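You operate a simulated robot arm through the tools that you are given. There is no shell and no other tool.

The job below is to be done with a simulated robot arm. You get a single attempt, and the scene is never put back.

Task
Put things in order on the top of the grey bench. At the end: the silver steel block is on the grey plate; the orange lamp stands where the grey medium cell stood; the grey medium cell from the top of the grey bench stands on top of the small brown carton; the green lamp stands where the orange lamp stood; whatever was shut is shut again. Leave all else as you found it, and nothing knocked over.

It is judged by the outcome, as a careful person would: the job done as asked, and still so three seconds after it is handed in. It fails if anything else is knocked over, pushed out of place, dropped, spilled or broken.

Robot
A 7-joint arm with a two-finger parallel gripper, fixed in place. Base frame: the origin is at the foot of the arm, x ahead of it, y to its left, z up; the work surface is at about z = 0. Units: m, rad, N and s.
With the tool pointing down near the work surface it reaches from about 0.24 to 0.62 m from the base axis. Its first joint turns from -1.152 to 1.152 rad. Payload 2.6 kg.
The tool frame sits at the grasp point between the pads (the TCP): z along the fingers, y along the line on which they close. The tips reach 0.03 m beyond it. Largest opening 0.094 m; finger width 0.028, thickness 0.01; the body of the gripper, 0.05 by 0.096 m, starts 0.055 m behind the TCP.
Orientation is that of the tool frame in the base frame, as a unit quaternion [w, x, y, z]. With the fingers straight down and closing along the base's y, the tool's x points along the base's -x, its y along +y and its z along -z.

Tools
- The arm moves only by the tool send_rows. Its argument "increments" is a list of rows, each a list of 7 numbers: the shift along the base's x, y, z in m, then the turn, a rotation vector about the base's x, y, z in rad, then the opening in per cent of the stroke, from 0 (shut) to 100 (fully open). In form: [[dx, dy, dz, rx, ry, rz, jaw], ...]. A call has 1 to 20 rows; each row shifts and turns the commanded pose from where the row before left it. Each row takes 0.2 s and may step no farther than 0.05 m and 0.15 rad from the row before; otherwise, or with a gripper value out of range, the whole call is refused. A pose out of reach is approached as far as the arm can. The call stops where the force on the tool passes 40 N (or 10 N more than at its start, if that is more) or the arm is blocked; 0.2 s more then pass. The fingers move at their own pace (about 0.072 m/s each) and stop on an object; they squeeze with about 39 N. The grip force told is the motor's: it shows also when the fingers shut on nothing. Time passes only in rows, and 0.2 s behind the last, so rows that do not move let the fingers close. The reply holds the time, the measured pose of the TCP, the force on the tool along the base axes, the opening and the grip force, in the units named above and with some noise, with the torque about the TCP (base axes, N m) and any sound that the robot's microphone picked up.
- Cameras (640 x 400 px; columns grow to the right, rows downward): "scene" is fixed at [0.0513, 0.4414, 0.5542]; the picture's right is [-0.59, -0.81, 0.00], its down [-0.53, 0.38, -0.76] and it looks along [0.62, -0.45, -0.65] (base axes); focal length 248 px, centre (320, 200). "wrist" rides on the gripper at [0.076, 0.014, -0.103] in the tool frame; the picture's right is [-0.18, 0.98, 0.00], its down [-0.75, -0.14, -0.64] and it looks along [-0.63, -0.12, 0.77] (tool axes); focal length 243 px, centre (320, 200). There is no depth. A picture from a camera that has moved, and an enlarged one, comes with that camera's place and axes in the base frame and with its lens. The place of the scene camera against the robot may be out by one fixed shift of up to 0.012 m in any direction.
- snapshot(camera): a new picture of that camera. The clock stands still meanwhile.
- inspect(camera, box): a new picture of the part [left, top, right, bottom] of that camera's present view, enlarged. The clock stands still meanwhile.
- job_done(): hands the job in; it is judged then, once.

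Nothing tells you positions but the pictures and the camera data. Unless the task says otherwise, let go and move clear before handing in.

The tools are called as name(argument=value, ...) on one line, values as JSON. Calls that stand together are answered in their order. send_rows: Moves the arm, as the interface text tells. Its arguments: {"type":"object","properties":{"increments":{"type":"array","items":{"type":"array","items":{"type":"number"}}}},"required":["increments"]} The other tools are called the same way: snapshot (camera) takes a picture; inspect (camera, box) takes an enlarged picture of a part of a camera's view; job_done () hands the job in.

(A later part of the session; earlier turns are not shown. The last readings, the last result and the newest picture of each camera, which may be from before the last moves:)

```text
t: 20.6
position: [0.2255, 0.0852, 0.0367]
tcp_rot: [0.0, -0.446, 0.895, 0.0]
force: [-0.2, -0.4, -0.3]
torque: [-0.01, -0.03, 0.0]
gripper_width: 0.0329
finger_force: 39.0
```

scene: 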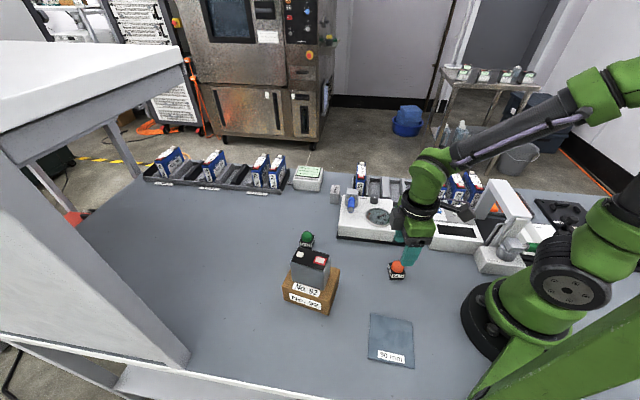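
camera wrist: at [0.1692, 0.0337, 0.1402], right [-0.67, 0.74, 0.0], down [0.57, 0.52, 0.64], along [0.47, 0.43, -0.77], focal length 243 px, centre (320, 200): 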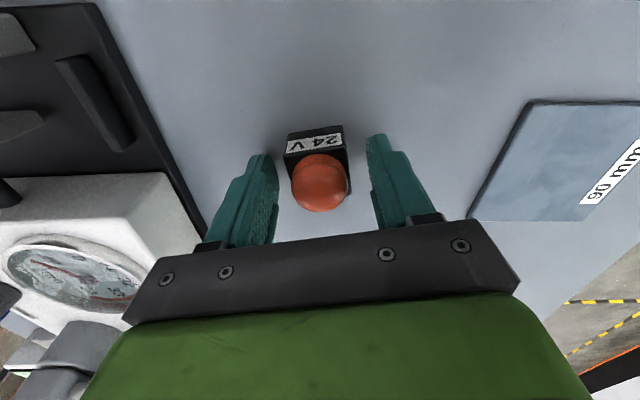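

Lamp gripped at 0.033 m wide. I'll lift it and carry it high over to the cell's old place.

send_rows(increments=[[0, 0, 0.02, 0, 0, 0, 0], [0, 0, 0.045, 0, 0, 0, 0], [0, 0, 0.048, 0, 0, 0, 0], [0, 0, 0.047, 0, 0, 0, 0], [0.037, 0.005, 0, 0, 0, 0, 0], [0.037, 0.005, 0, 0, 0, 0, 0], [0.037, 0.005, 0, 0, 0, 0, 0], [0.037, 0.005, 0, 0, 0, 0, 0], [0.037, 0.005, 0, 0, 0, 0, 0], [0.037, 0.005, 0, 0, 0, 0, 0], [0.037, 0.005, 0, 0, 0, 0, 0], [0.0371, 0.0051, 0, 0, 0, 0, 0], [0, 0, 0, 0, 0, 0, 0]])

snapshot(camera="wrist")

snapshot(camera="scene")

```text
t: 23.4
position: [0.5235, 0.1266, 0.1978]
tcp_rot: [0.0, -0.445, 0.895, -0.001]
force: [0.3, -0.1, -0.1]
torque: [-0.03, 0.01, 0.01]
gripper_width: 0.0329
finger_force: 39.0
```

```text
taken
camera wrist: at [0.4659, 0.0757, 0.3021], right [-0.67, 0.74, 0.0], down [0.57, 0.52, 0.64], along [0.47, 0.43, -0.77], focal length 243 px, centre (320, 200)
```

wrist: 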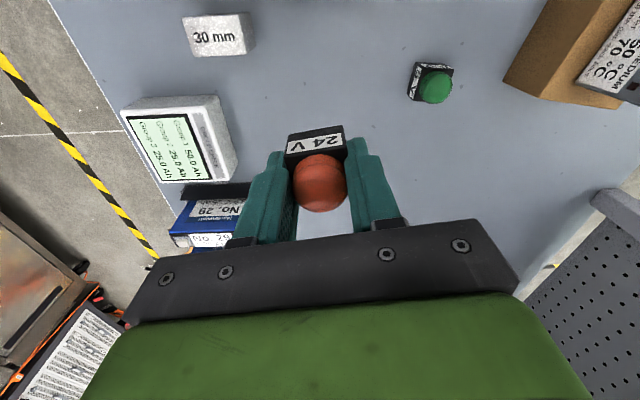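

```text
taken
```

scene: 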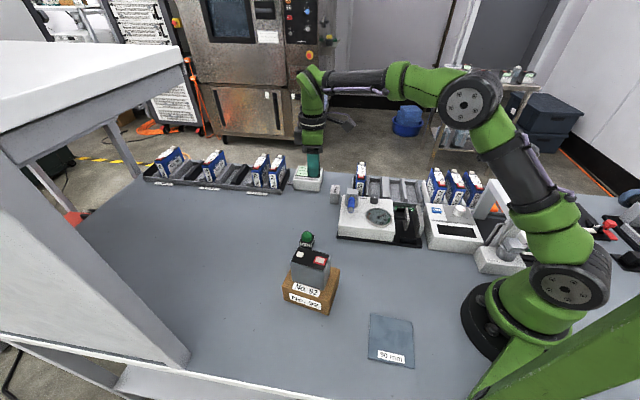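

Over the cell's old place. I'll lower the lamp down to the surface.

send_rows(increments=[[0, 0, -0.045, 0, 0, 0, 0], [0, 0, -0.045, 0, 0, 0, 0], [0, 0, -0.04, 0, 0, 0, 0], [0, 0, -0.022, 0, 0, 0, 0], [0, 0, -0.006, 0, 0, 0, 0], [0, 0, 0, 0, 0, 0, 0]])

inspect(camera="scene", box=[270, 160, 366, 220])

```text
t: 24.8
position: [0.5216, 0.127, 0.0383]
tcp_rot: [0.0, -0.446, 0.895, 0.0]
force: [-0.3, 0.2, -0.4]
torque: [0.01, -0.01, 0.0]
gripper_width: 0.0331
finger_force: 39.2
```

```text
6.67 times, centred on (318, 190) of scene
camera zoom: at [0.0513, 0.4414, 0.5542], right [-0.59, -0.81, 0.0], down [-0.53, 0.38, -0.76], along [0.62, -0.45, -0.65], focal length 1654 px, centre (333, 267)
```

zoom: 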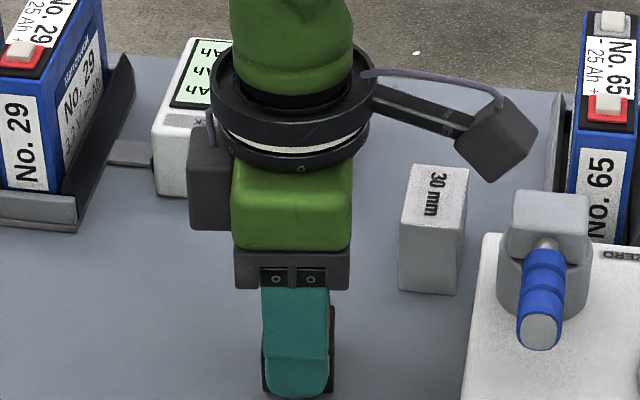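

Close to the surface, with no contact yet. I'll ease down in sub-millimetre to millimetre steps.

send_rows(increments=[[0, 0, -0.001, 0, 0, 0, 0], [0, 0, -0.001, 0, 0, 0, 0], [0, 0, 0, 0, 0, 0, 0]])

```text
t: 25.6
position: [0.5219, 0.1257, 0.0357]
tcp_rot: [-0.001, -0.445, 0.895, -0.001]
force: [-1.1, 0.6, 2.5]
torque: [-0.02, 0.06, -0.01]
gripper_width: 0.0324
finger_force: 39.4
```

Light contact is felt. Releasing the lamp now and rising.

send_rows(increments=[[0, 0, 0, 0, 0, 0, 42], [0, 0, 0, 0, 0, 0, 50], [0, 0, 0, 0, 0, 0, 60], [0, 0, 0, 0, 0, 0, 60], [0, 0, 0.02, 0, 0, 0, 60], [0, 0, 0.04, 0, 0, 0, 60], [0, 0, 0.045, 0, 0, 0, 60], [0, 0, 0.045, 0, 0, 0, 60], [0, 0, 0, 0, 0, 0, 60]])

snapshot(camera="wrist")

inspect(camera="scene", box=[260, 150, 420, 250])

```text
t: 27.6
position: [0.5214, 0.126, 0.1865]
tcp_rot: [0.0, -0.445, 0.895, 0.0]
force: [-0.2, 0.2, 0.6]
torque: [-0.02, 0.02, 0.0]
gripper_width: 0.0562
finger_force: 0.0
```

```text
taken
camera wrist: at [0.4648, 0.0745, 0.2896], right [-0.67, 0.74, 0.0], down [0.57, 0.52, 0.64], along [0.47, 0.43, -0.77], focal length 243 px, centre (320, 200)
```

wrist: 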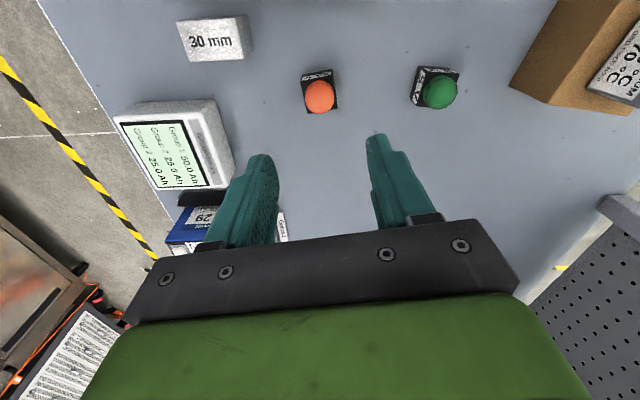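

```text
4.00 times, centred on (340, 200) of scene
camera zoom: at [0.0513, 0.4414, 0.5542], right [-0.59, -0.81, 0.0], down [-0.53, 0.38, -0.76], along [0.62, -0.45, -0.65], focal length 992 px, centre (240, 200)
```

zoom: 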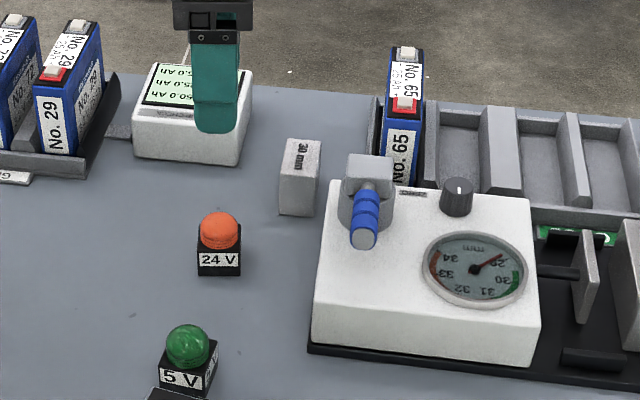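

The orange lamp stands upright at the cell's old place. Now I'll move above the green lamp, turning the tool to about 39°.

send_rows(increments=[[-0.028, 0.0293, 0, 0, 0, -0.0815, 60], [-0.028, 0.0293, 0, 0, 0, -0.0815, 60], [-0.028, 0.0292, 0, 0, 0, -0.0815, 60], [0, 0, -0.03, 0, 0, 0, 60], [0, 0, -0.03, 0, 0, 0, 60], [0, 0, 0, 0, 0, 0, 60]])

snapshot(camera="wrist")

inspect(camera="wrist", box=[260, 70, 380, 150])

snapshot(camera="scene")

```text
t: 29.0
position: [0.4389, 0.2135, 0.1262]
tcp_rot: [0.0, -0.332, 0.943, 0.0]
force: [0.2, 0.5, 0.0]
torque: [0.02, -0.03, -0.03]
gripper_width: 0.0567
finger_force: 0.0
```

```text
taken
camera wrist: at [0.3714, 0.177, 0.2295], right [-0.47, 0.88, 0.0], down [0.68, 0.36, 0.64], along [0.57, 0.3, -0.77], focal length 243 px, centre (320, 200)
```

wrist: 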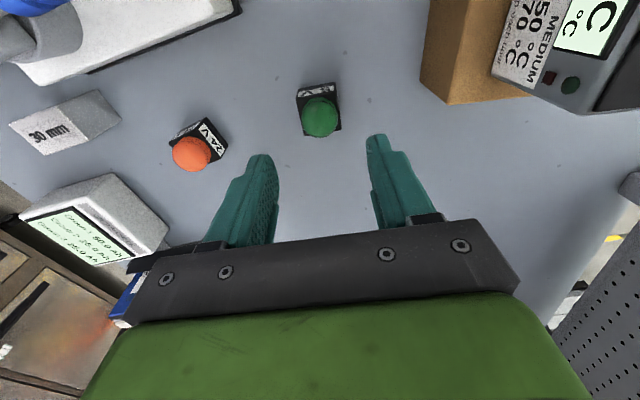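

```text
5.00 times, centred on (320, 110) of wrist
camera zoom: at [0.3714, 0.177, 0.2295], right [-0.47, 0.88, 0.0], down [0.68, 0.36, 0.64], along [0.57, 0.3, -0.77], focal length 1213 px, centre (320, 650)
```

zoom: 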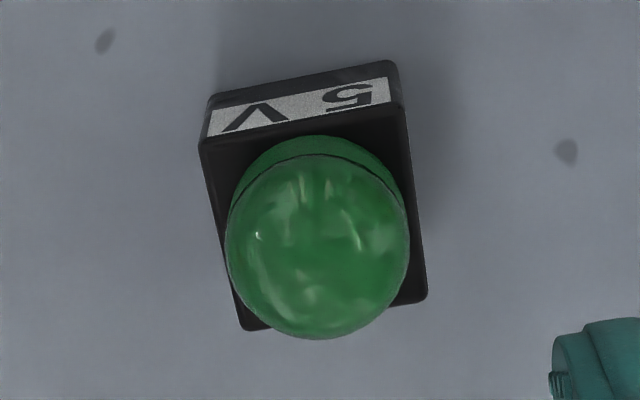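

```text
taken
```

scene: 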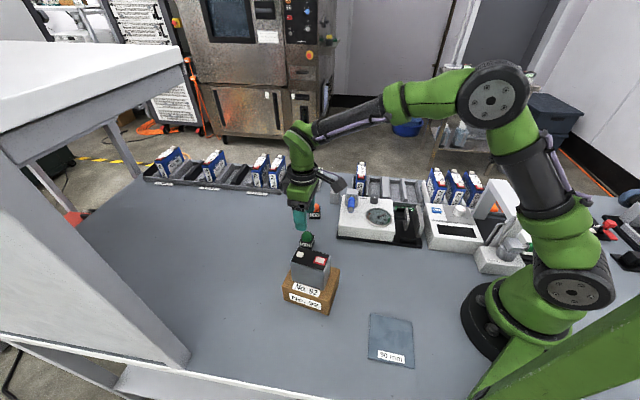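

The tool is centred over the green lamp. The cell's side does read "MEDIUM", which confirms it's the right cell. I'll go down and grip the lamp.

inspect(camera="wrist", box=[480, 0, 640, 120])

send_rows(increments=[[0, 0, -0.03, 0, 0, 0, 60], [0, 0, -0.03, 0, 0, 0, 60], [0, 0, -0.02, 0, 0, 0, 60], [0, 0, -0.01, 0, 0, 0, 60], [0, 0, 0, 0, 0, 0, 60]])

snapshot(camera="wrist")

inspect(camera="scene", box=[250, 180, 360, 280])

```text
3.33 times, centred on (560, 60) of wrist
camera zoom: at [0.3714, 0.177, 0.2295], right [-0.47, 0.88, 0.0], down [0.68, 0.36, 0.64], along [0.57, 0.3, -0.77], focal length 809 px, centre (-480, 667)
```

zoom: 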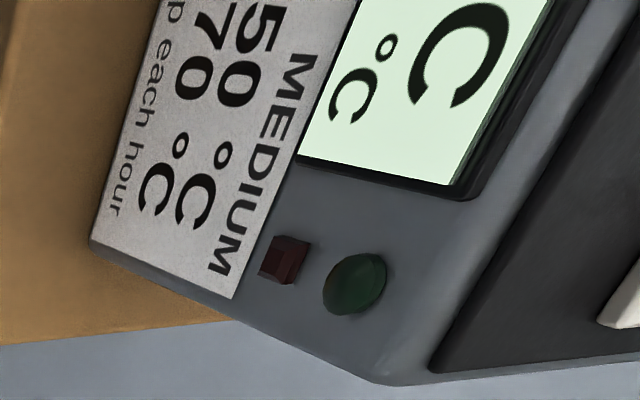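

```text
t: 30.2
position: [0.4386, 0.2134, 0.0355]
tcp_rot: [0.0, -0.333, 0.943, 0.0]
force: [0.3, 0.1, -0.1]
torque: [-0.05, 0.01, 0.01]
gripper_width: 0.0563
finger_force: 0.1
```

```text
taken
camera wrist: at [0.3713, 0.1772, 0.1395], right [-0.47, 0.88, 0.0], down [0.67, 0.36, 0.64], along [0.57, 0.3, -0.77], focal length 243 px, centre (320, 200)
```

wrist: 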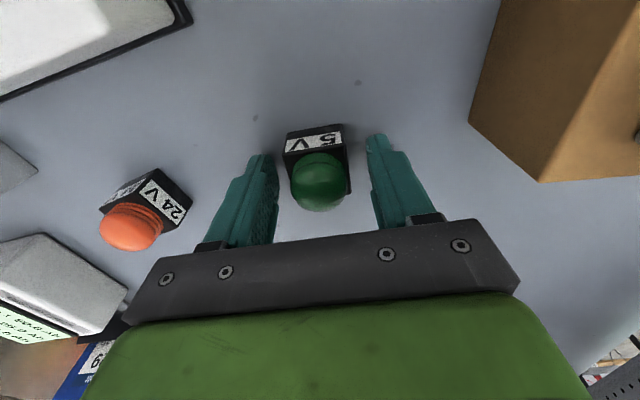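

```text
4.00 times, centred on (305, 230) of scene
camera zoom: at [0.0513, 0.4414, 0.5542], right [-0.59, -0.81, 0.0], down [-0.53, 0.38, -0.76], along [0.62, -0.45, -0.65], focal length 992 px, centre (380, 80)
```

zoom: 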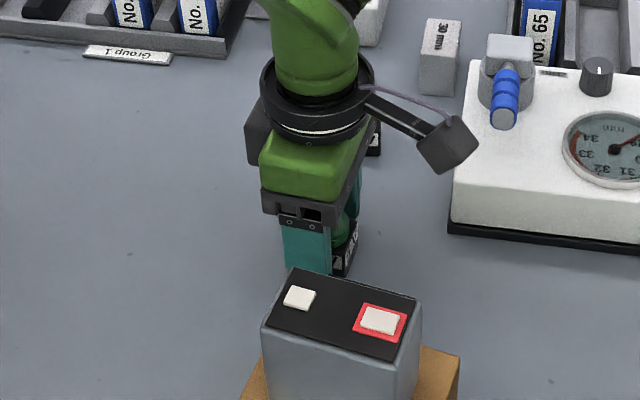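

send_rows(increments=[[0, 0, 0, 0, 0, 0, 0], [0, 0, 0, 0, 0, 0, 0], [0, 0, 0, 0, 0, 0, 0], [0, 0, 0, 0, 0, 0, 0]])

```text
t: 31.2
position: [0.4401, 0.2133, 0.0371]
tcp_rot: [0.0, -0.333, 0.943, 0.0]
force: [0.2, -0.3, -1.0]
torque: [-0.01, -0.02, -0.03]
gripper_width: 0.0328
finger_force: 38.7
```

Gripped. I'll lift it and carry it to where the orange lamp stood, turning it to the same orientation.

send_rows(increments=[[0, 0, 0.02, 0, 0, 0, 0], [0, 0, 0.045, 0, 0, 0, 0], [0, 0, 0.048, 0, 0, 0, 0], [0, 0, 0.047, 0, 0, 0, 0], [-0.03535, -0.02132, 0, 0, 0, 0.0407, 0], [-0.03535, -0.02132, 0, 0, 0, 0.0407, 0], [-0.03535, -0.02132, 0, 0, 0, 0.0407, 0], [-0.03535, -0.02132, 0, 0, 0, 0.0407, 0], [-0.03535, -0.02132, 0, 0, 0, 0.0407, 0], [-0.03535, -0.0213, 0, 0, 0, 0.041, 0], [0, 0, 0, 0, 0, 0, 0]])

snapshot(camera="wrist")

snapshot(camera="scene")

```text
t: 33.6
position: [0.2269, 0.0867, 0.1949]
tcp_rot: [0.001, -0.446, 0.895, 0.0]
force: [0.0, -0.2, -1.0]
torque: [-0.03, -0.02, -0.02]
gripper_width: 0.033
finger_force: 38.7
```

```text
taken
camera wrist: at [0.1691, 0.0346, 0.2985], right [-0.67, 0.74, 0.0], down [0.57, 0.52, 0.64], along [0.47, 0.43, -0.77], focal length 243 px, centre (320, 200)
```

wrist: 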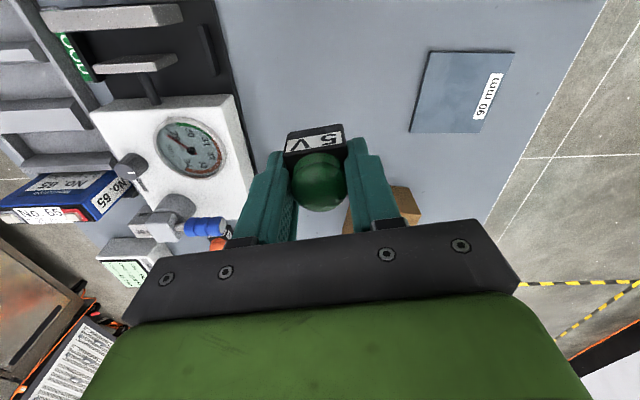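

```text
taken
```

scene: 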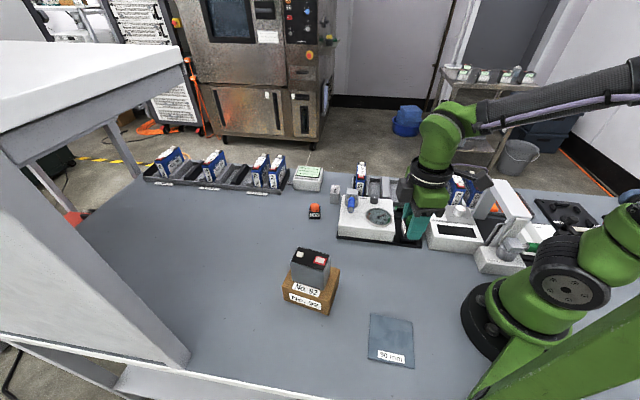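

The lamp is above the target at (0.227, 0.086). Lowering it gently.

send_rows(increments=[[0, 0, -0.045, 0, 0, 0, 0], [0, 0, -0.045, 0, 0, 0, 0], [0, 0, -0.04, 0, 0, 0, 0], [0, 0, -0.022, 0, 0, 0, 0], [0, 0, -0.006, 0, 0, 0, 0], [0, 0, 0, 0, 0, 0, 0]])

```text
t: 35.0
position: [0.2267, 0.0865, 0.0376]
tcp_rot: [0.001, -0.445, 0.895, 0.0]
force: [0.1, 0.6, -1.0]
torque: [0.04, -0.06, 0.04]
gripper_width: 0.0328
finger_force: 38.8
```

send_rows(increments=[[0, 0, -0.001, 0, 0, 0, 0], [0, 0, -0.001, 0, 0, 0, 0], [0, 0, 0, 0, 0, 0, 0]])

inspect(camera="scene", box=[350, 220, 450, 300])

```text
t: 35.8
position: [0.2277, 0.0862, 0.0372]
tcp_rot: [0.001, -0.445, 0.895, 0.001]
force: [0.1, 0.0, -0.1]
torque: [0.01, 0.01, -0.02]
gripper_width: 0.0325
finger_force: 39.2
```

```text
5.00 times, centred on (400, 260) of scene
camera zoom: at [0.0513, 0.4414, 0.5542], right [-0.59, -0.81, 0.0], down [-0.53, 0.38, -0.76], along [0.62, -0.45, -0.65], focal length 1240 px, centre (-80, -100)
```

zoom: 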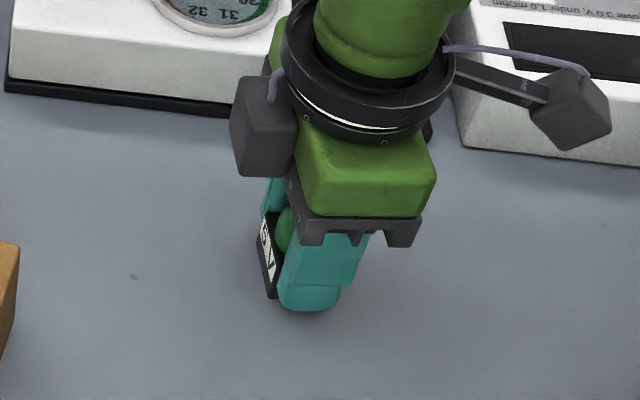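

send_rows(increments=[[0, 0, -0.0007, 0, 0, 0, 0], [0, 0, 0, 0, 0, 0, 0]])

```text
t: 36.4
position: [0.2272, 0.0865, 0.0357]
tcp_rot: [0.0, -0.446, 0.895, 0.001]
force: [-1.6, -0.3, 11.2]
torque: [-0.01, 0.09, -0.03]
gripper_width: 0.0329
finger_force: 39.0
```

Contact is made. I'll ease off slightly, release and rise.

send_rows(increments=[[0, 0, 0.0005, 0, 0, 0, 0], [0, 0, 0, 0, 0, 0, 42], [0, 0, 0, 0, 0, 0, 50], [0, 0, 0, 0, 0, 0, 60], [0, 0, 0, 0, 0, 0, 60], [0, 0, 0.02, 0, 0, 0, 60], [0, 0, 0.04, 0, 0, 0, 60], [0, 0, 0.045, 0, 0, 0, 60], [0, 0, 0.045, 0, 0, 0, 60], [0, 0, 0.04, 0, 0, 0, 60], [0, 0, 0, 0, 0, 0, 60]])

snapshot(camera="wrist")

snapshot(camera="scene")

inspect(camera="scene", box=[350, 220, 450, 300])

```text
t: 38.8
position: [0.2272, 0.0856, 0.2274]
tcp_rot: [0.0, -0.447, 0.895, 0.0]
force: [0.2, -1.3, 0.2]
torque: [-0.02, -0.01, 0.0]
gripper_width: 0.0564
finger_force: 0.0
```

```text
taken
camera wrist: at [0.17, 0.0328, 0.3296], right [-0.67, 0.74, 0.0], down [0.57, 0.52, 0.64], along [0.47, 0.43, -0.77], focal length 243 px, centre (320, 200)
```

wrist: 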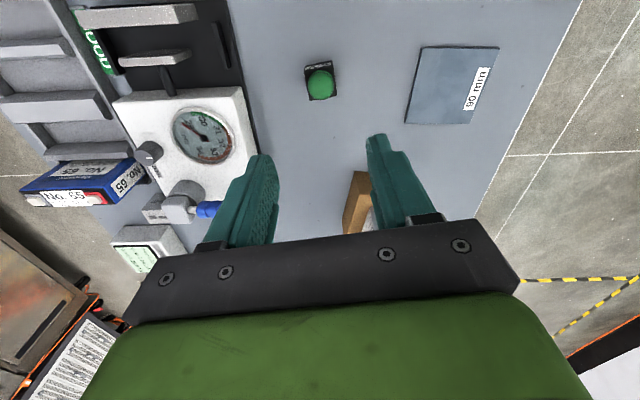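

```text
taken
```

scene: 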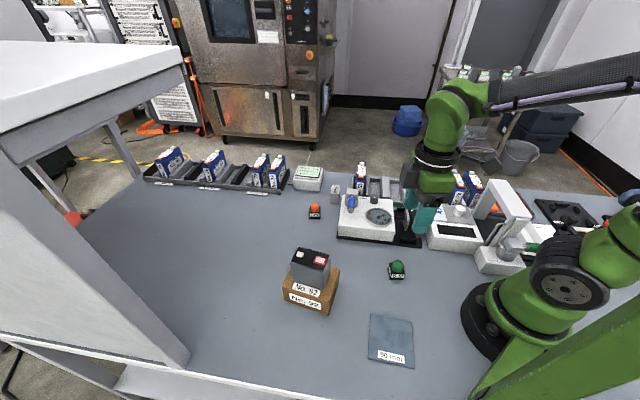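

```text
5.00 times, centred on (400, 260) of scene
camera zoom: at [0.0513, 0.4414, 0.5542], right [-0.59, -0.81, 0.0], down [-0.53, 0.38, -0.76], along [0.62, -0.45, -0.65], focal length 1240 px, centre (-80, -100)
```

zoom: 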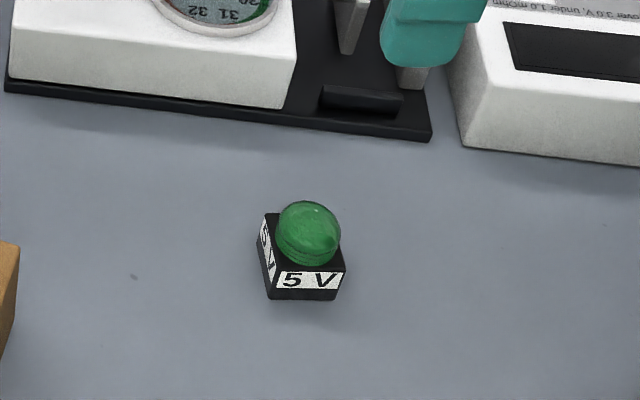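

The green lamp stands where the orange one was. Next is the steel block near (0.549, 0.024), so I'll move high over the gauge while turning the tool to about −44°.

send_rows(increments=[[0.0268, -0.00525, 0, 0, 0, -0.1415, 60], [0.0268, -0.00525, 0, 0, 0, -0.1415, 60], [0.0268, -0.00525, 0, 0, 0, -0.1415, 60], [0.0268, -0.00525, 0, 0, 0, -0.1415, 60], [0.0268, -0.00525, 0, 0, 0, -0.1415, 60], [0.0268, -0.00525, 0, 0, 0, -0.1415, 60], [0.0268, -0.00525, 0, 0, 0, -0.1415, 60], [0.0268, -0.00525, 0, 0, 0, -0.1415, 60], [0.0268, -0.00525, 0, 0, 0, -0.1415, 60], [0.0268, -0.00525, 0, 0, 0, -0.1415, 60], [0.0267, -0.00525, 0, 0, 0, -0.1415, 60], [0.0266, -0.00525, 0, 0, 0, -0.1415, 60], [0, 0, 0, 0, 0, 0, 60]])

snapshot(camera="wrist")

inspect(camera="wrist", box=[240, 40, 400, 140])

snapshot(camera="scene")

```text
t: 41.6
position: [0.5465, 0.0231, 0.2264]
tcp_rot: [0.0, 0.379, 0.926, 0.0]
force: [0.3, 0.0, 0.8]
torque: [-0.05, 0.01, -0.01]
gripper_width: 0.0566
finger_force: 0.1
```

```text
taken
camera wrist: at [0.5035, 0.0866, 0.3297], right [0.82, 0.57, 0.0], down [0.44, -0.63, 0.64], along [0.37, -0.53, -0.77], focal length 243 px, centre (320, 200)
```

wrist: 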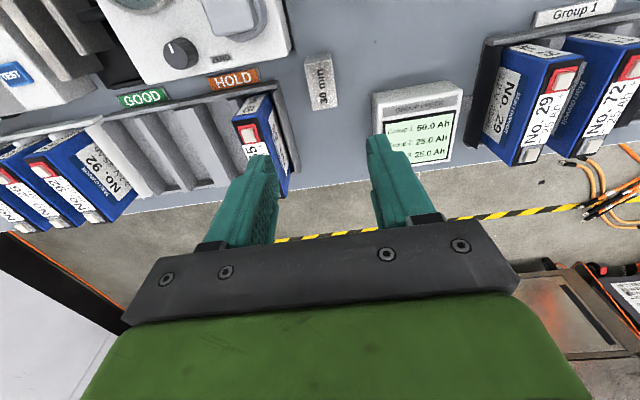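

```text
4.00 times, centred on (320, 90) of wrist
camera zoom: at [0.5035, 0.0866, 0.3297], right [0.82, 0.57, 0.0], down [0.44, -0.63, 0.64], along [0.37, -0.53, -0.77], focal length 970 px, centre (320, 640)
```

zoom: 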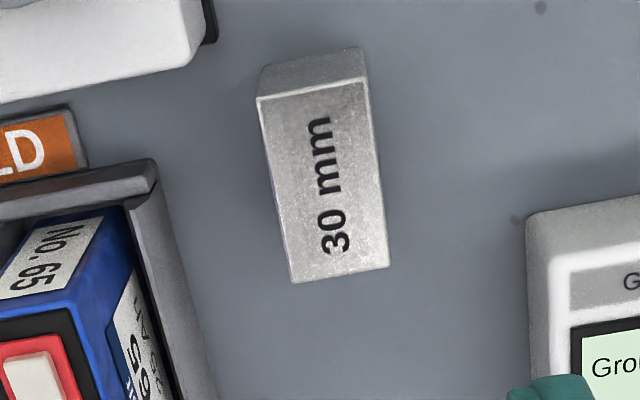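

```text
taken
```

scene: 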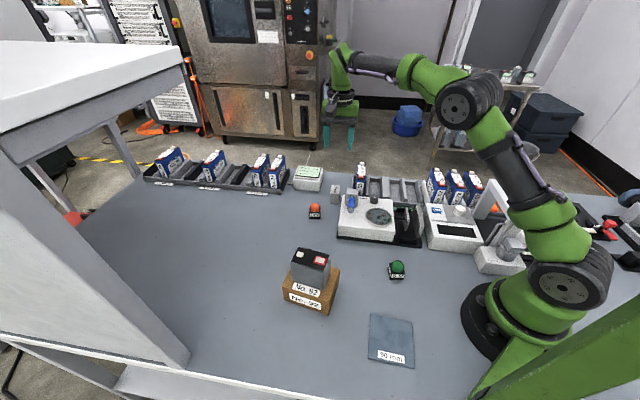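

The block is about 2 mm off centre and about 2° off in angle, and the rack wall is about 0.044 m to one side, so I'll narrow the opening. I'll correct and go down halfway, then check.

send_rows(increments=[[0.001, 0.002, -0.03, 0, 0, -0.03, 50], [0, 0, -0.04, 0, 0, 0, 50], [0, 0, -0.04, 0, 0, 0, 50], [0, 0, 0, 0, 0, 0, 50]])

snapshot(camera="wrist")

inspect(camera="wrist", box=[240, 60, 400, 160])

inspect(camera="scene", box=[290, 120, 410, 220])

```text
t: 42.6
position: [0.5458, 0.0261, 0.1153]
tcp_rot: [0.0, 0.391, 0.92, -0.001]
force: [-0.4, 0.3, -0.4]
torque: [-0.02, 0.01, 0.0]
gripper_width: 0.0469
finger_force: 0.0
```

```text
taken
camera wrist: at [0.5045, 0.0919, 0.2188], right [0.84, 0.55, 0.0], down [0.42, -0.64, 0.64], along [0.35, -0.54, -0.77], focal length 243 px, centre (320, 200)
```

wrist: 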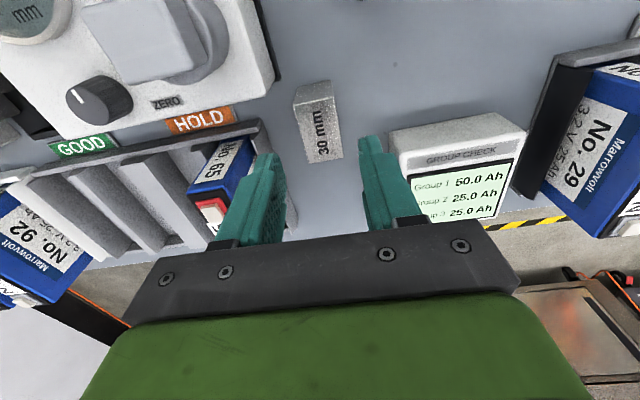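

```text
4.00 times, centred on (320, 110) of wrist
camera zoom: at [0.5045, 0.0919, 0.2188], right [0.84, 0.55, 0.0], down [0.42, -0.64, 0.64], along [0.35, -0.54, -0.77], focal length 970 px, centre (320, 560)
```

zoom: 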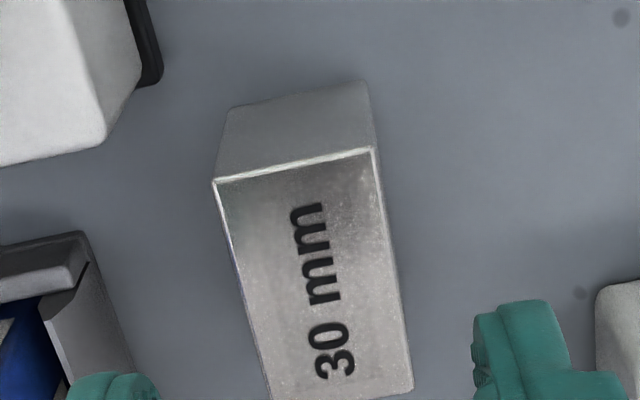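

```text
4.00 times, centred on (350, 170) of scene
camera zoom: at [0.0513, 0.4414, 0.5542], right [-0.59, -0.81, 0.0], down [-0.53, 0.38, -0.76], along [0.62, -0.45, -0.65], focal length 992 px, centre (200, 320)
```

zoom: 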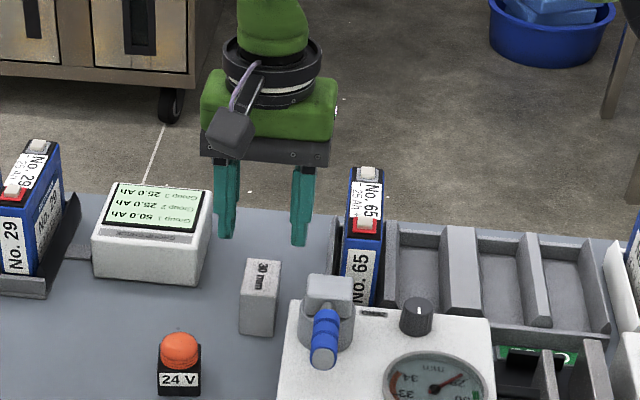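

The block is centred between the fingers with good clearance from the rack. I'll go down to grip it.

send_rows(increments=[[0.0012, -0.0012, -0.03, 0, 0, 0, 50], [0, 0, -0.025, 0, 0, 0, 50], [0, 0, -0.0154, 0, 0, 0, 50], [0, 0, 0, 0, 0, 0, 50]])

snapshot(camera="wrist")

inspect(camera="scene", box=[290, 120, 410, 220])

```text
t: 43.6
position: [0.5484, 0.025, 0.045]
tcp_rot: [0.0, 0.391, 0.92, 0.0]
force: [0.1, 0.4, 0.0]
torque: [-0.04, -0.02, 0.0]
gripper_width: 0.0469
finger_force: 0.1
```

```text
taken
camera wrist: at [0.5069, 0.0912, 0.1484], right [0.84, 0.55, 0.0], down [0.42, -0.64, 0.64], along [0.35, -0.54, -0.77], focal length 243 px, centre (320, 200)
```

wrist: 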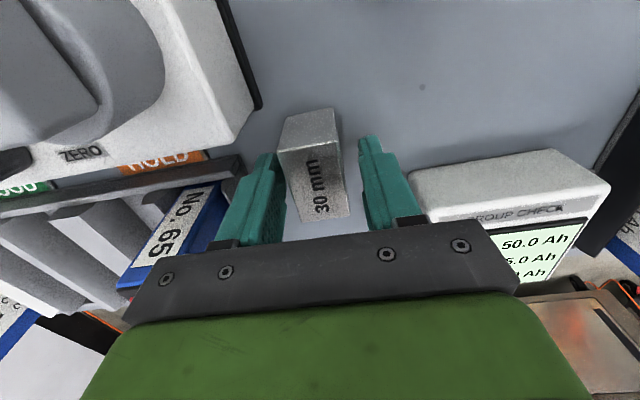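

```text
4.00 times, centred on (350, 170) of scene
camera zoom: at [0.0513, 0.4414, 0.5542], right [-0.59, -0.81, 0.0], down [-0.53, 0.38, -0.76], along [0.62, -0.45, -0.65], focal length 992 px, centre (200, 320)
```

zoom: 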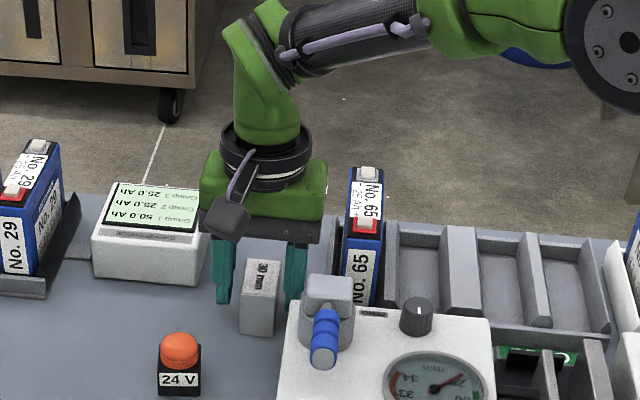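

The fingers are on both sides of the block and nothing is touched. Closing.

send_rows(increments=[[0, 0, 0, 0, 0, 0, 0], [0, 0, 0, 0, 0, 0, 0], [0, 0, 0, 0, 0, 0, 0], [0, 0, 0, 0, 0, 0, 0]])

```text
t: 44.6
position: [0.5492, 0.0257, 0.0449]
tcp_rot: [0.001, 0.391, 0.92, 0.0]
force: [-0.9, -0.1, -0.2]
torque: [0.05, 0.1, -0.01]
gripper_width: 0.034
finger_force: 39.0
```

inspect(camera="wrist", box=[240, 90, 400, 190])

inspect(camera="scene", box=[310, 150, 390, 210])

```text
4.00 times, centred on (320, 140) of wrist
camera zoom: at [0.5069, 0.091, 0.1485], right [0.84, 0.55, 0.0], down [0.42, -0.64, 0.64], along [0.35, -0.54, -0.77], focal length 970 px, centre (320, 440)
```

zoom: 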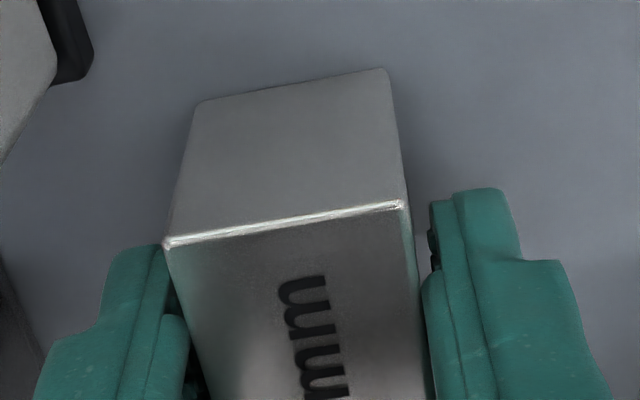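

```text
6.67 times, centred on (350, 180) of scene
camera zoom: at [0.0513, 0.4414, 0.5542], right [-0.59, -0.81, 0.0], down [-0.53, 0.38, -0.76], along [0.62, -0.45, -0.65], focal length 1654 px, centre (120, 333)
```

zoom: 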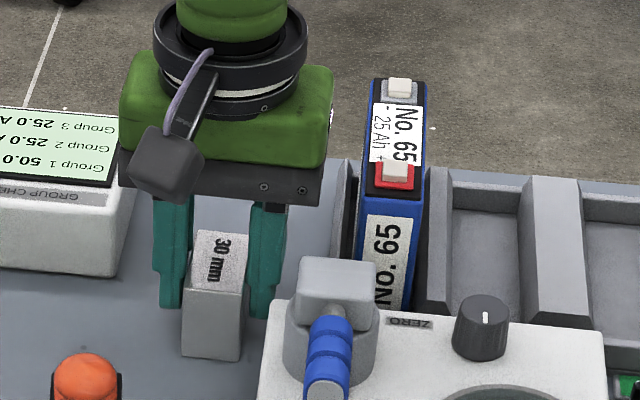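

The grip holds at 0.034 m. I'll lift slightly and check that the block comes up level.

send_rows(increments=[[0, 0, 0.008, 0, 0, 0, 0], [0, 0, 0.012, 0, 0, 0, 0], [0, 0, 0.02, 0, 0, 0, 0], [0, 0, 0, 0, 0, 0, 0]])

snapshot(camera="wrist")

inspect(camera="scene", box=[310, 130, 390, 210])

```text
t: 45.6
position: [0.5494, 0.0234, 0.085]
tcp_rot: [0.0, 0.391, 0.92, 0.0]
force: [-0.6, 0.0, -5.3]
torque: [0.0, 0.02, -0.02]
gripper_width: 0.0342
finger_force: 39.1
```

```text
taken
camera wrist: at [0.5069, 0.0891, 0.1889], right [0.84, 0.55, 0.0], down [0.42, -0.64, 0.64], along [0.35, -0.54, -0.77], focal length 243 px, centre (320, 200)
```

wrist: 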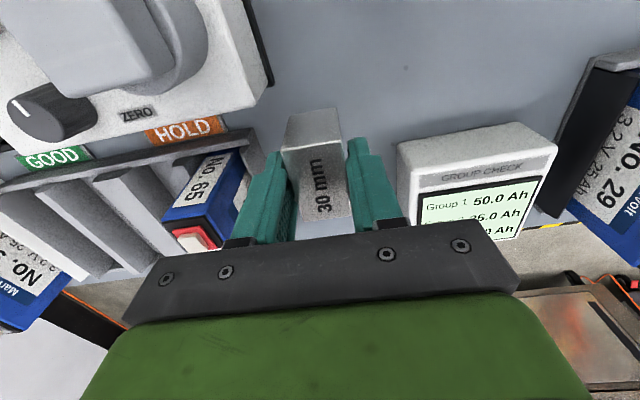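

```text
5.00 times, centred on (350, 170) of scene
camera zoom: at [0.0513, 0.4414, 0.5542], right [-0.59, -0.81, 0.0], down [-0.53, 0.38, -0.76], along [0.62, -0.45, -0.65], focal length 1240 px, centre (170, 350)
```

zoom: 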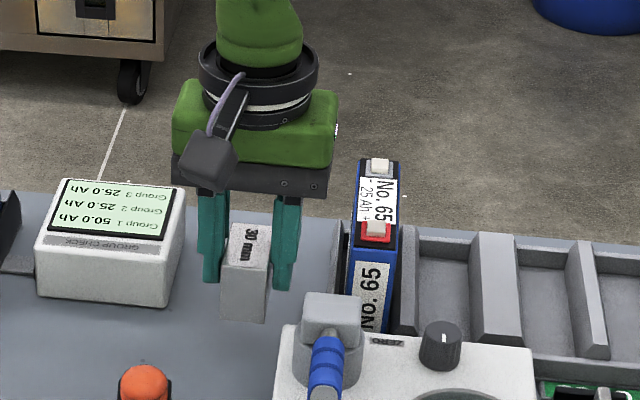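

The block is lifted level and weighs about 0.53 kg. I'll raise it and carry it high across to above the plate, turning the tool to 43° to match the plate's edges.

send_rows(increments=[[0, 0, 0.045, 0, 0, 0, 0], [0, 0, 0.045, 0, 0, 0, 0], [0, 0, 0.045, 0, 0, 0, 0], [0, 0, 0.03, 0, 0, 0, 0], [-0.0353, 0.01578, 0, 0, 0, 0.1294, 0], [-0.0353, 0.01578, 0, 0, 0, 0.1294, 0], [-0.0353, 0.01578, 0, 0, 0, 0.1294, 0], [-0.0353, 0.01578, 0, 0, 0, 0.1294, 0], [-0.0353, 0.01578, 0, 0, 0, 0.1294, 0], [-0.0353, 0.01578, 0, 0, 0, 0.1294, 0], [-0.0353, 0.01578, 0, 0, 0, 0.1294, 0], [0, 0, 0, 0, 0, 0, 0]])

snapshot(camera="scene")

snapshot(camera="wrist")

```text
t: 48.2
position: [0.3029, 0.1355, 0.2515]
tcp_rot: [-0.001, -0.051, 0.999, 0.0]
force: [0.2, 0.5, -5.5]
torque: [0.01, 0.01, 0.03]
gripper_width: 0.0343
finger_force: 38.8
```

```text
taken
```

scene: 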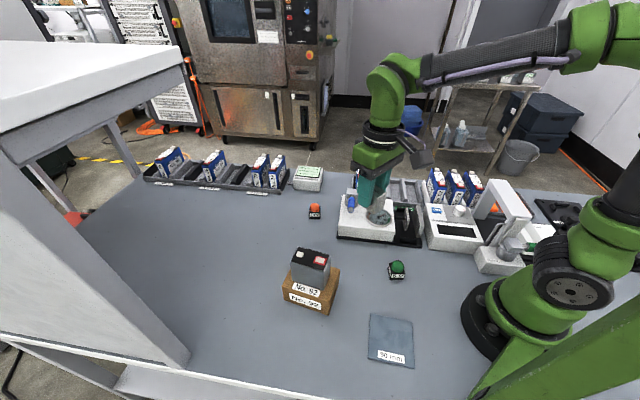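

```text
taken
camera wrist: at [0.2259, 0.1425, 0.3541], right [0.08, 1.0, 0.0], down [0.76, -0.06, 0.64], along [0.64, -0.05, -0.77], focal length 243 px, centre (320, 200)
```

wrist: 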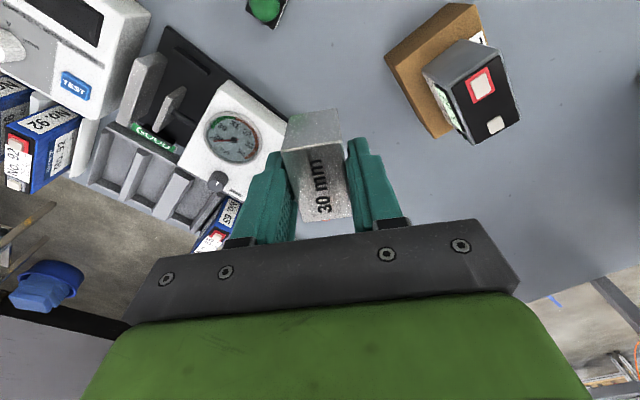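

send_rows(increments=[[-0.0353, 0.01578, 0, 0, 0, 0.1297, 0], [-0.0353, 0.01578, 0, 0, 0, 0.1297, 0], [-0.0353, 0.01578, 0, 0, 0, 0.1297, 0], [-0.0353, 0.01578, 0, 0, 0, 0.1297, 0], [-0.0353, 0.01578, 0, 0, 0, 0.1297, 0], [0, 0, 0, 0, 0, 0, 0]])

snapshot(camera="scene")

snapshot(camera="wrist")

```text
t: 49.6
position: [0.1245, 0.2148, 0.249]
tcp_rot: [-0.001, -0.367, 0.93, 0.0]
force: [-0.2, -0.1, -4.4]
torque: [-0.01, 0.02, -0.01]
gripper_width: 0.0341
finger_force: 39.4
```

```text
taken
```

scene: 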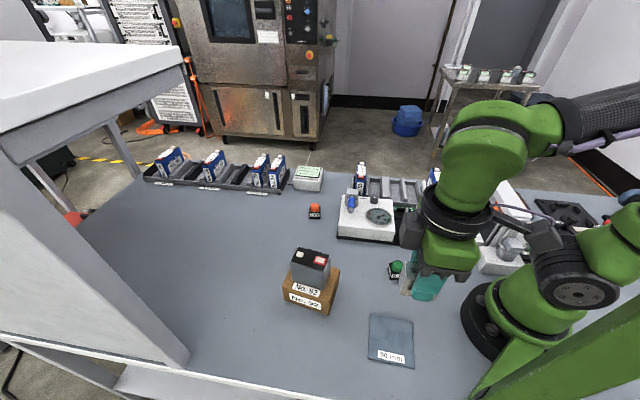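

```text
taken
camera wrist: at [0.0596, 0.173, 0.3535], right [-0.54, 0.84, 0.0], down [0.65, 0.41, 0.64], along [0.54, 0.34, -0.77], focal length 243 px, centre (320, 200)
```

wrist: 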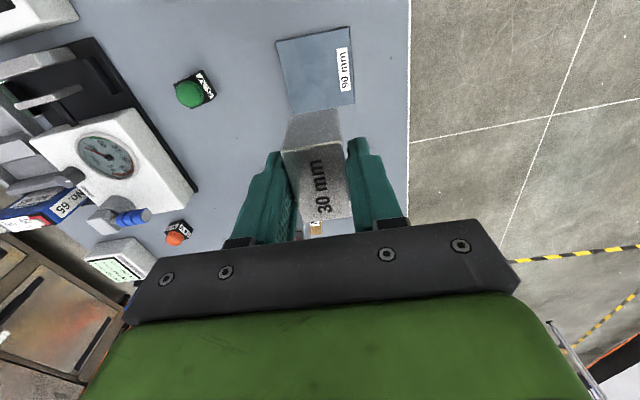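

The block is over the plate area. I'll check where the plate lies relative to it.

inspect(camera="wrist", box=[240, 10, 400, 130])

```text
3.33 times, centred on (320, 70) of wrist
camera zoom: at [0.0596, 0.173, 0.3535], right [-0.54, 0.84, 0.0], down [0.65, 0.41, 0.64], along [0.54, 0.34, -0.77], focal length 809 px, centre (320, 633)
```

zoom: 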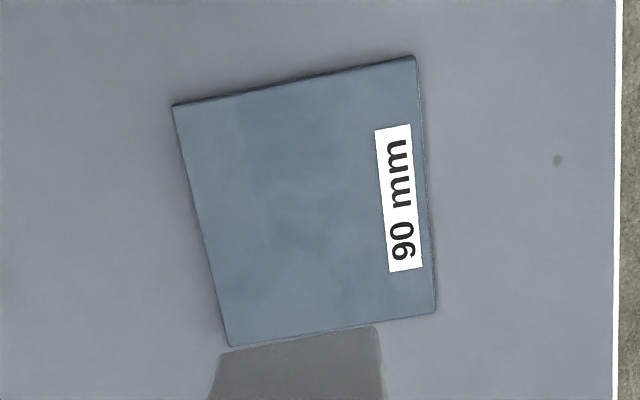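

The plate centre is about 3 mm from the tool axis. I'll correct for that and lower the block to just above the plate.

send_rows(increments=[[0.0027, -0.0015, -0.045, 0, 0, 0, 0], [0, 0, -0.045, 0, 0, 0, 0], [0, 0, -0.045, 0, 0, 0, 0], [0, 0, -0.04, 0, 0, 0, 0], [0, 0, -0.015, 0, 0, 0, 0], [0, 0, 0, 0, 0, 0, 0]])

inspect(camera="scene", box=[340, 240, 500, 380])

snapshot(camera="wrist")

```text
t: 51.0
position: [0.132, 0.2116, 0.0596]
tcp_rot: [0.0, -0.366, 0.931, 0.0]
force: [0.2, 0.2, -5.2]
torque: [-0.01, -0.01, 0.0]
gripper_width: 0.0346
finger_force: 38.3
```

```text
2.86 times, centred on (420, 310) of scene
camera zoom: at [0.0513, 0.4414, 0.5542], right [-0.59, -0.81, 0.0], down [-0.53, 0.38, -0.76], along [0.62, -0.45, -0.65], focal length 709 px, centre (34, -114)
```

zoom: 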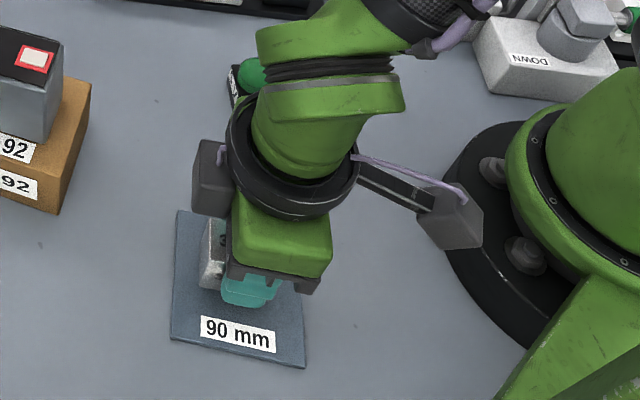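

```text
taken
camera wrist: at [0.0659, 0.1715, 0.163], right [-0.53, 0.85, 0.0], down [0.65, 0.41, 0.64], along [0.54, 0.34, -0.77], focal length 243 px, centre (320, 200)
```

wrist: 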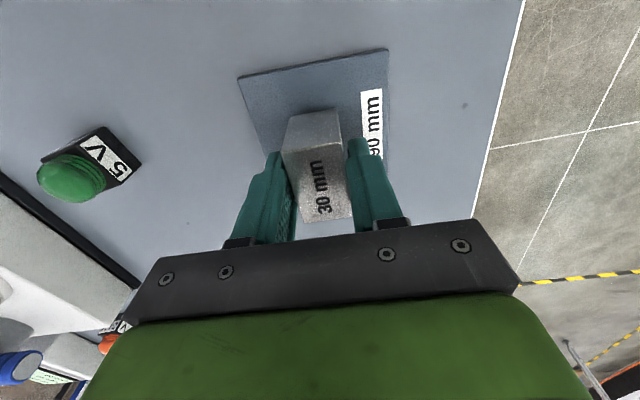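

The block hovers over the plate centre. Lowering in small steps.

send_rows(increments=[[0, 0, -0.004, 0, 0, 0, 0], [0, 0, -0.003, 0, 0, 0, 0], [0, 0, 0, 0, 0, 0, 0]])

```text
t: 51.8
position: [0.1304, 0.2121, 0.0534]
tcp_rot: [0.0, -0.366, 0.931, 0.0]
force: [0.3, 0.6, -5.0]
torque: [0.02, -0.02, -0.01]
gripper_width: 0.0345
finger_force: 39.0
```

send_rows(increments=[[0, 0, -0.001, 0, 0, 0, 0], [0, 0, -0.001, 0, 0, 0, 0], [0, 0, 0, 0, 0, 0, 0]])

```text
t: 52.6
position: [0.13, 0.2134, 0.0512]
tcp_rot: [0.0, -0.365, 0.931, 0.0]
force: [-0.8, 0.3, -4.6]
torque: [-0.01, 0.01, -0.05]
gripper_width: 0.0344
finger_force: 39.0
```

send_rows(increments=[[0, 0, -0.001, 0, 0, 0, 0], [0, 0, 0, 0, 0, 0, 0]])

```text
t: 53.2
position: [0.13, 0.2127, 0.0514]
tcp_rot: [0.0, -0.365, 0.931, 0.0]
force: [-5.2, -5.0, 25.7]
torque: [-0.19, 0.29, 0.0]
gripper_width: 0.0345
finger_force: 38.6
```

Contact with the plate. I'll ease off, then release.

send_rows(increments=[[0, 0, 0.0007, 0, 0, 0, 0], [0, 0, 0, 0, 0, 0, 0]])

```text
t: 53.8
position: [0.1301, 0.2135, 0.0506]
tcp_rot: [0.001, -0.366, 0.931, 0.0]
force: [0.1, -0.4, 18.0]
torque: [-0.11, 0.13, -0.03]
gripper_width: 0.0342
finger_force: 38.6
```

send_rows(increments=[[0, 0, 0.0006, 0, 0, 0, 0], [0, 0, 0, 0, 0, 0, 0]])

```text
t: 54.4
position: [0.1307, 0.2128, 0.0514]
tcp_rot: [0.0, -0.365, 0.931, 0.0]
force: [2.5, 1.1, 2.7]
torque: [0.14, -0.11, 0.02]
gripper_width: 0.0343
finger_force: 39.2
```

The load is mostly on the plate now, with a residual of about 3 N. Releasing and rising.

send_rows(increments=[[0, 0, 0, 0, 0, 0, 40], [0, 0, 0, 0, 0, 0, 46], [0, 0, 0, 0, 0, 0, 55], [0, 0, 0, 0, 0, 0, 60], [0, 0, 0, 0, 0, 0, 60]])

snapshot(camera="wrist")

inspect(camera="scene", box=[340, 280, 460, 380])

```text
t: 55.6
position: [0.1297, 0.2121, 0.051]
tcp_rot: [0.001, -0.366, 0.931, 0.0]
force: [-0.4, -0.8, -0.1]
torque: [0.01, 0.0, 0.04]
gripper_width: 0.0564
finger_force: 0.0
```

```text
taken
camera wrist: at [0.0644, 0.1716, 0.1543], right [-0.53, 0.85, 0.0], down [0.65, 0.41, 0.64], along [0.54, 0.34, -0.77], focal length 243 px, centre (320, 200)
```

wrist: 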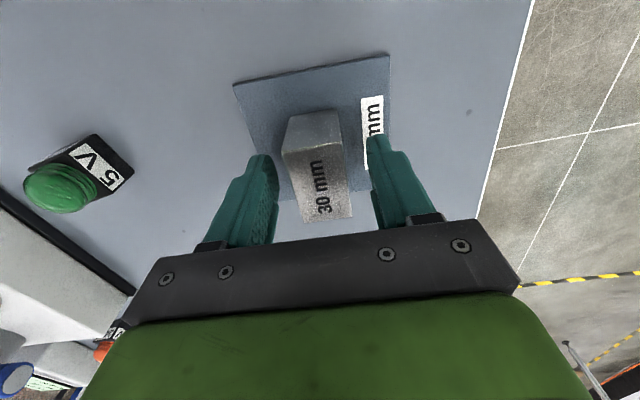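

```text
4.00 times, centred on (400, 330) of scene
camera zoom: at [0.0513, 0.4414, 0.5542], right [-0.59, -0.81, 0.0], down [-0.53, 0.38, -0.76], along [0.62, -0.45, -0.65], focal length 992 px, centre (0, -320)
```

zoom: 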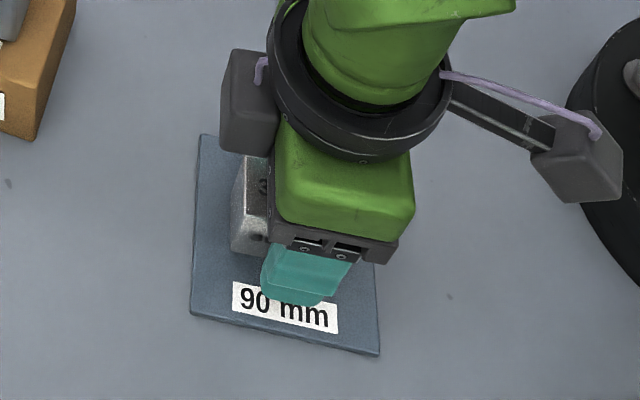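

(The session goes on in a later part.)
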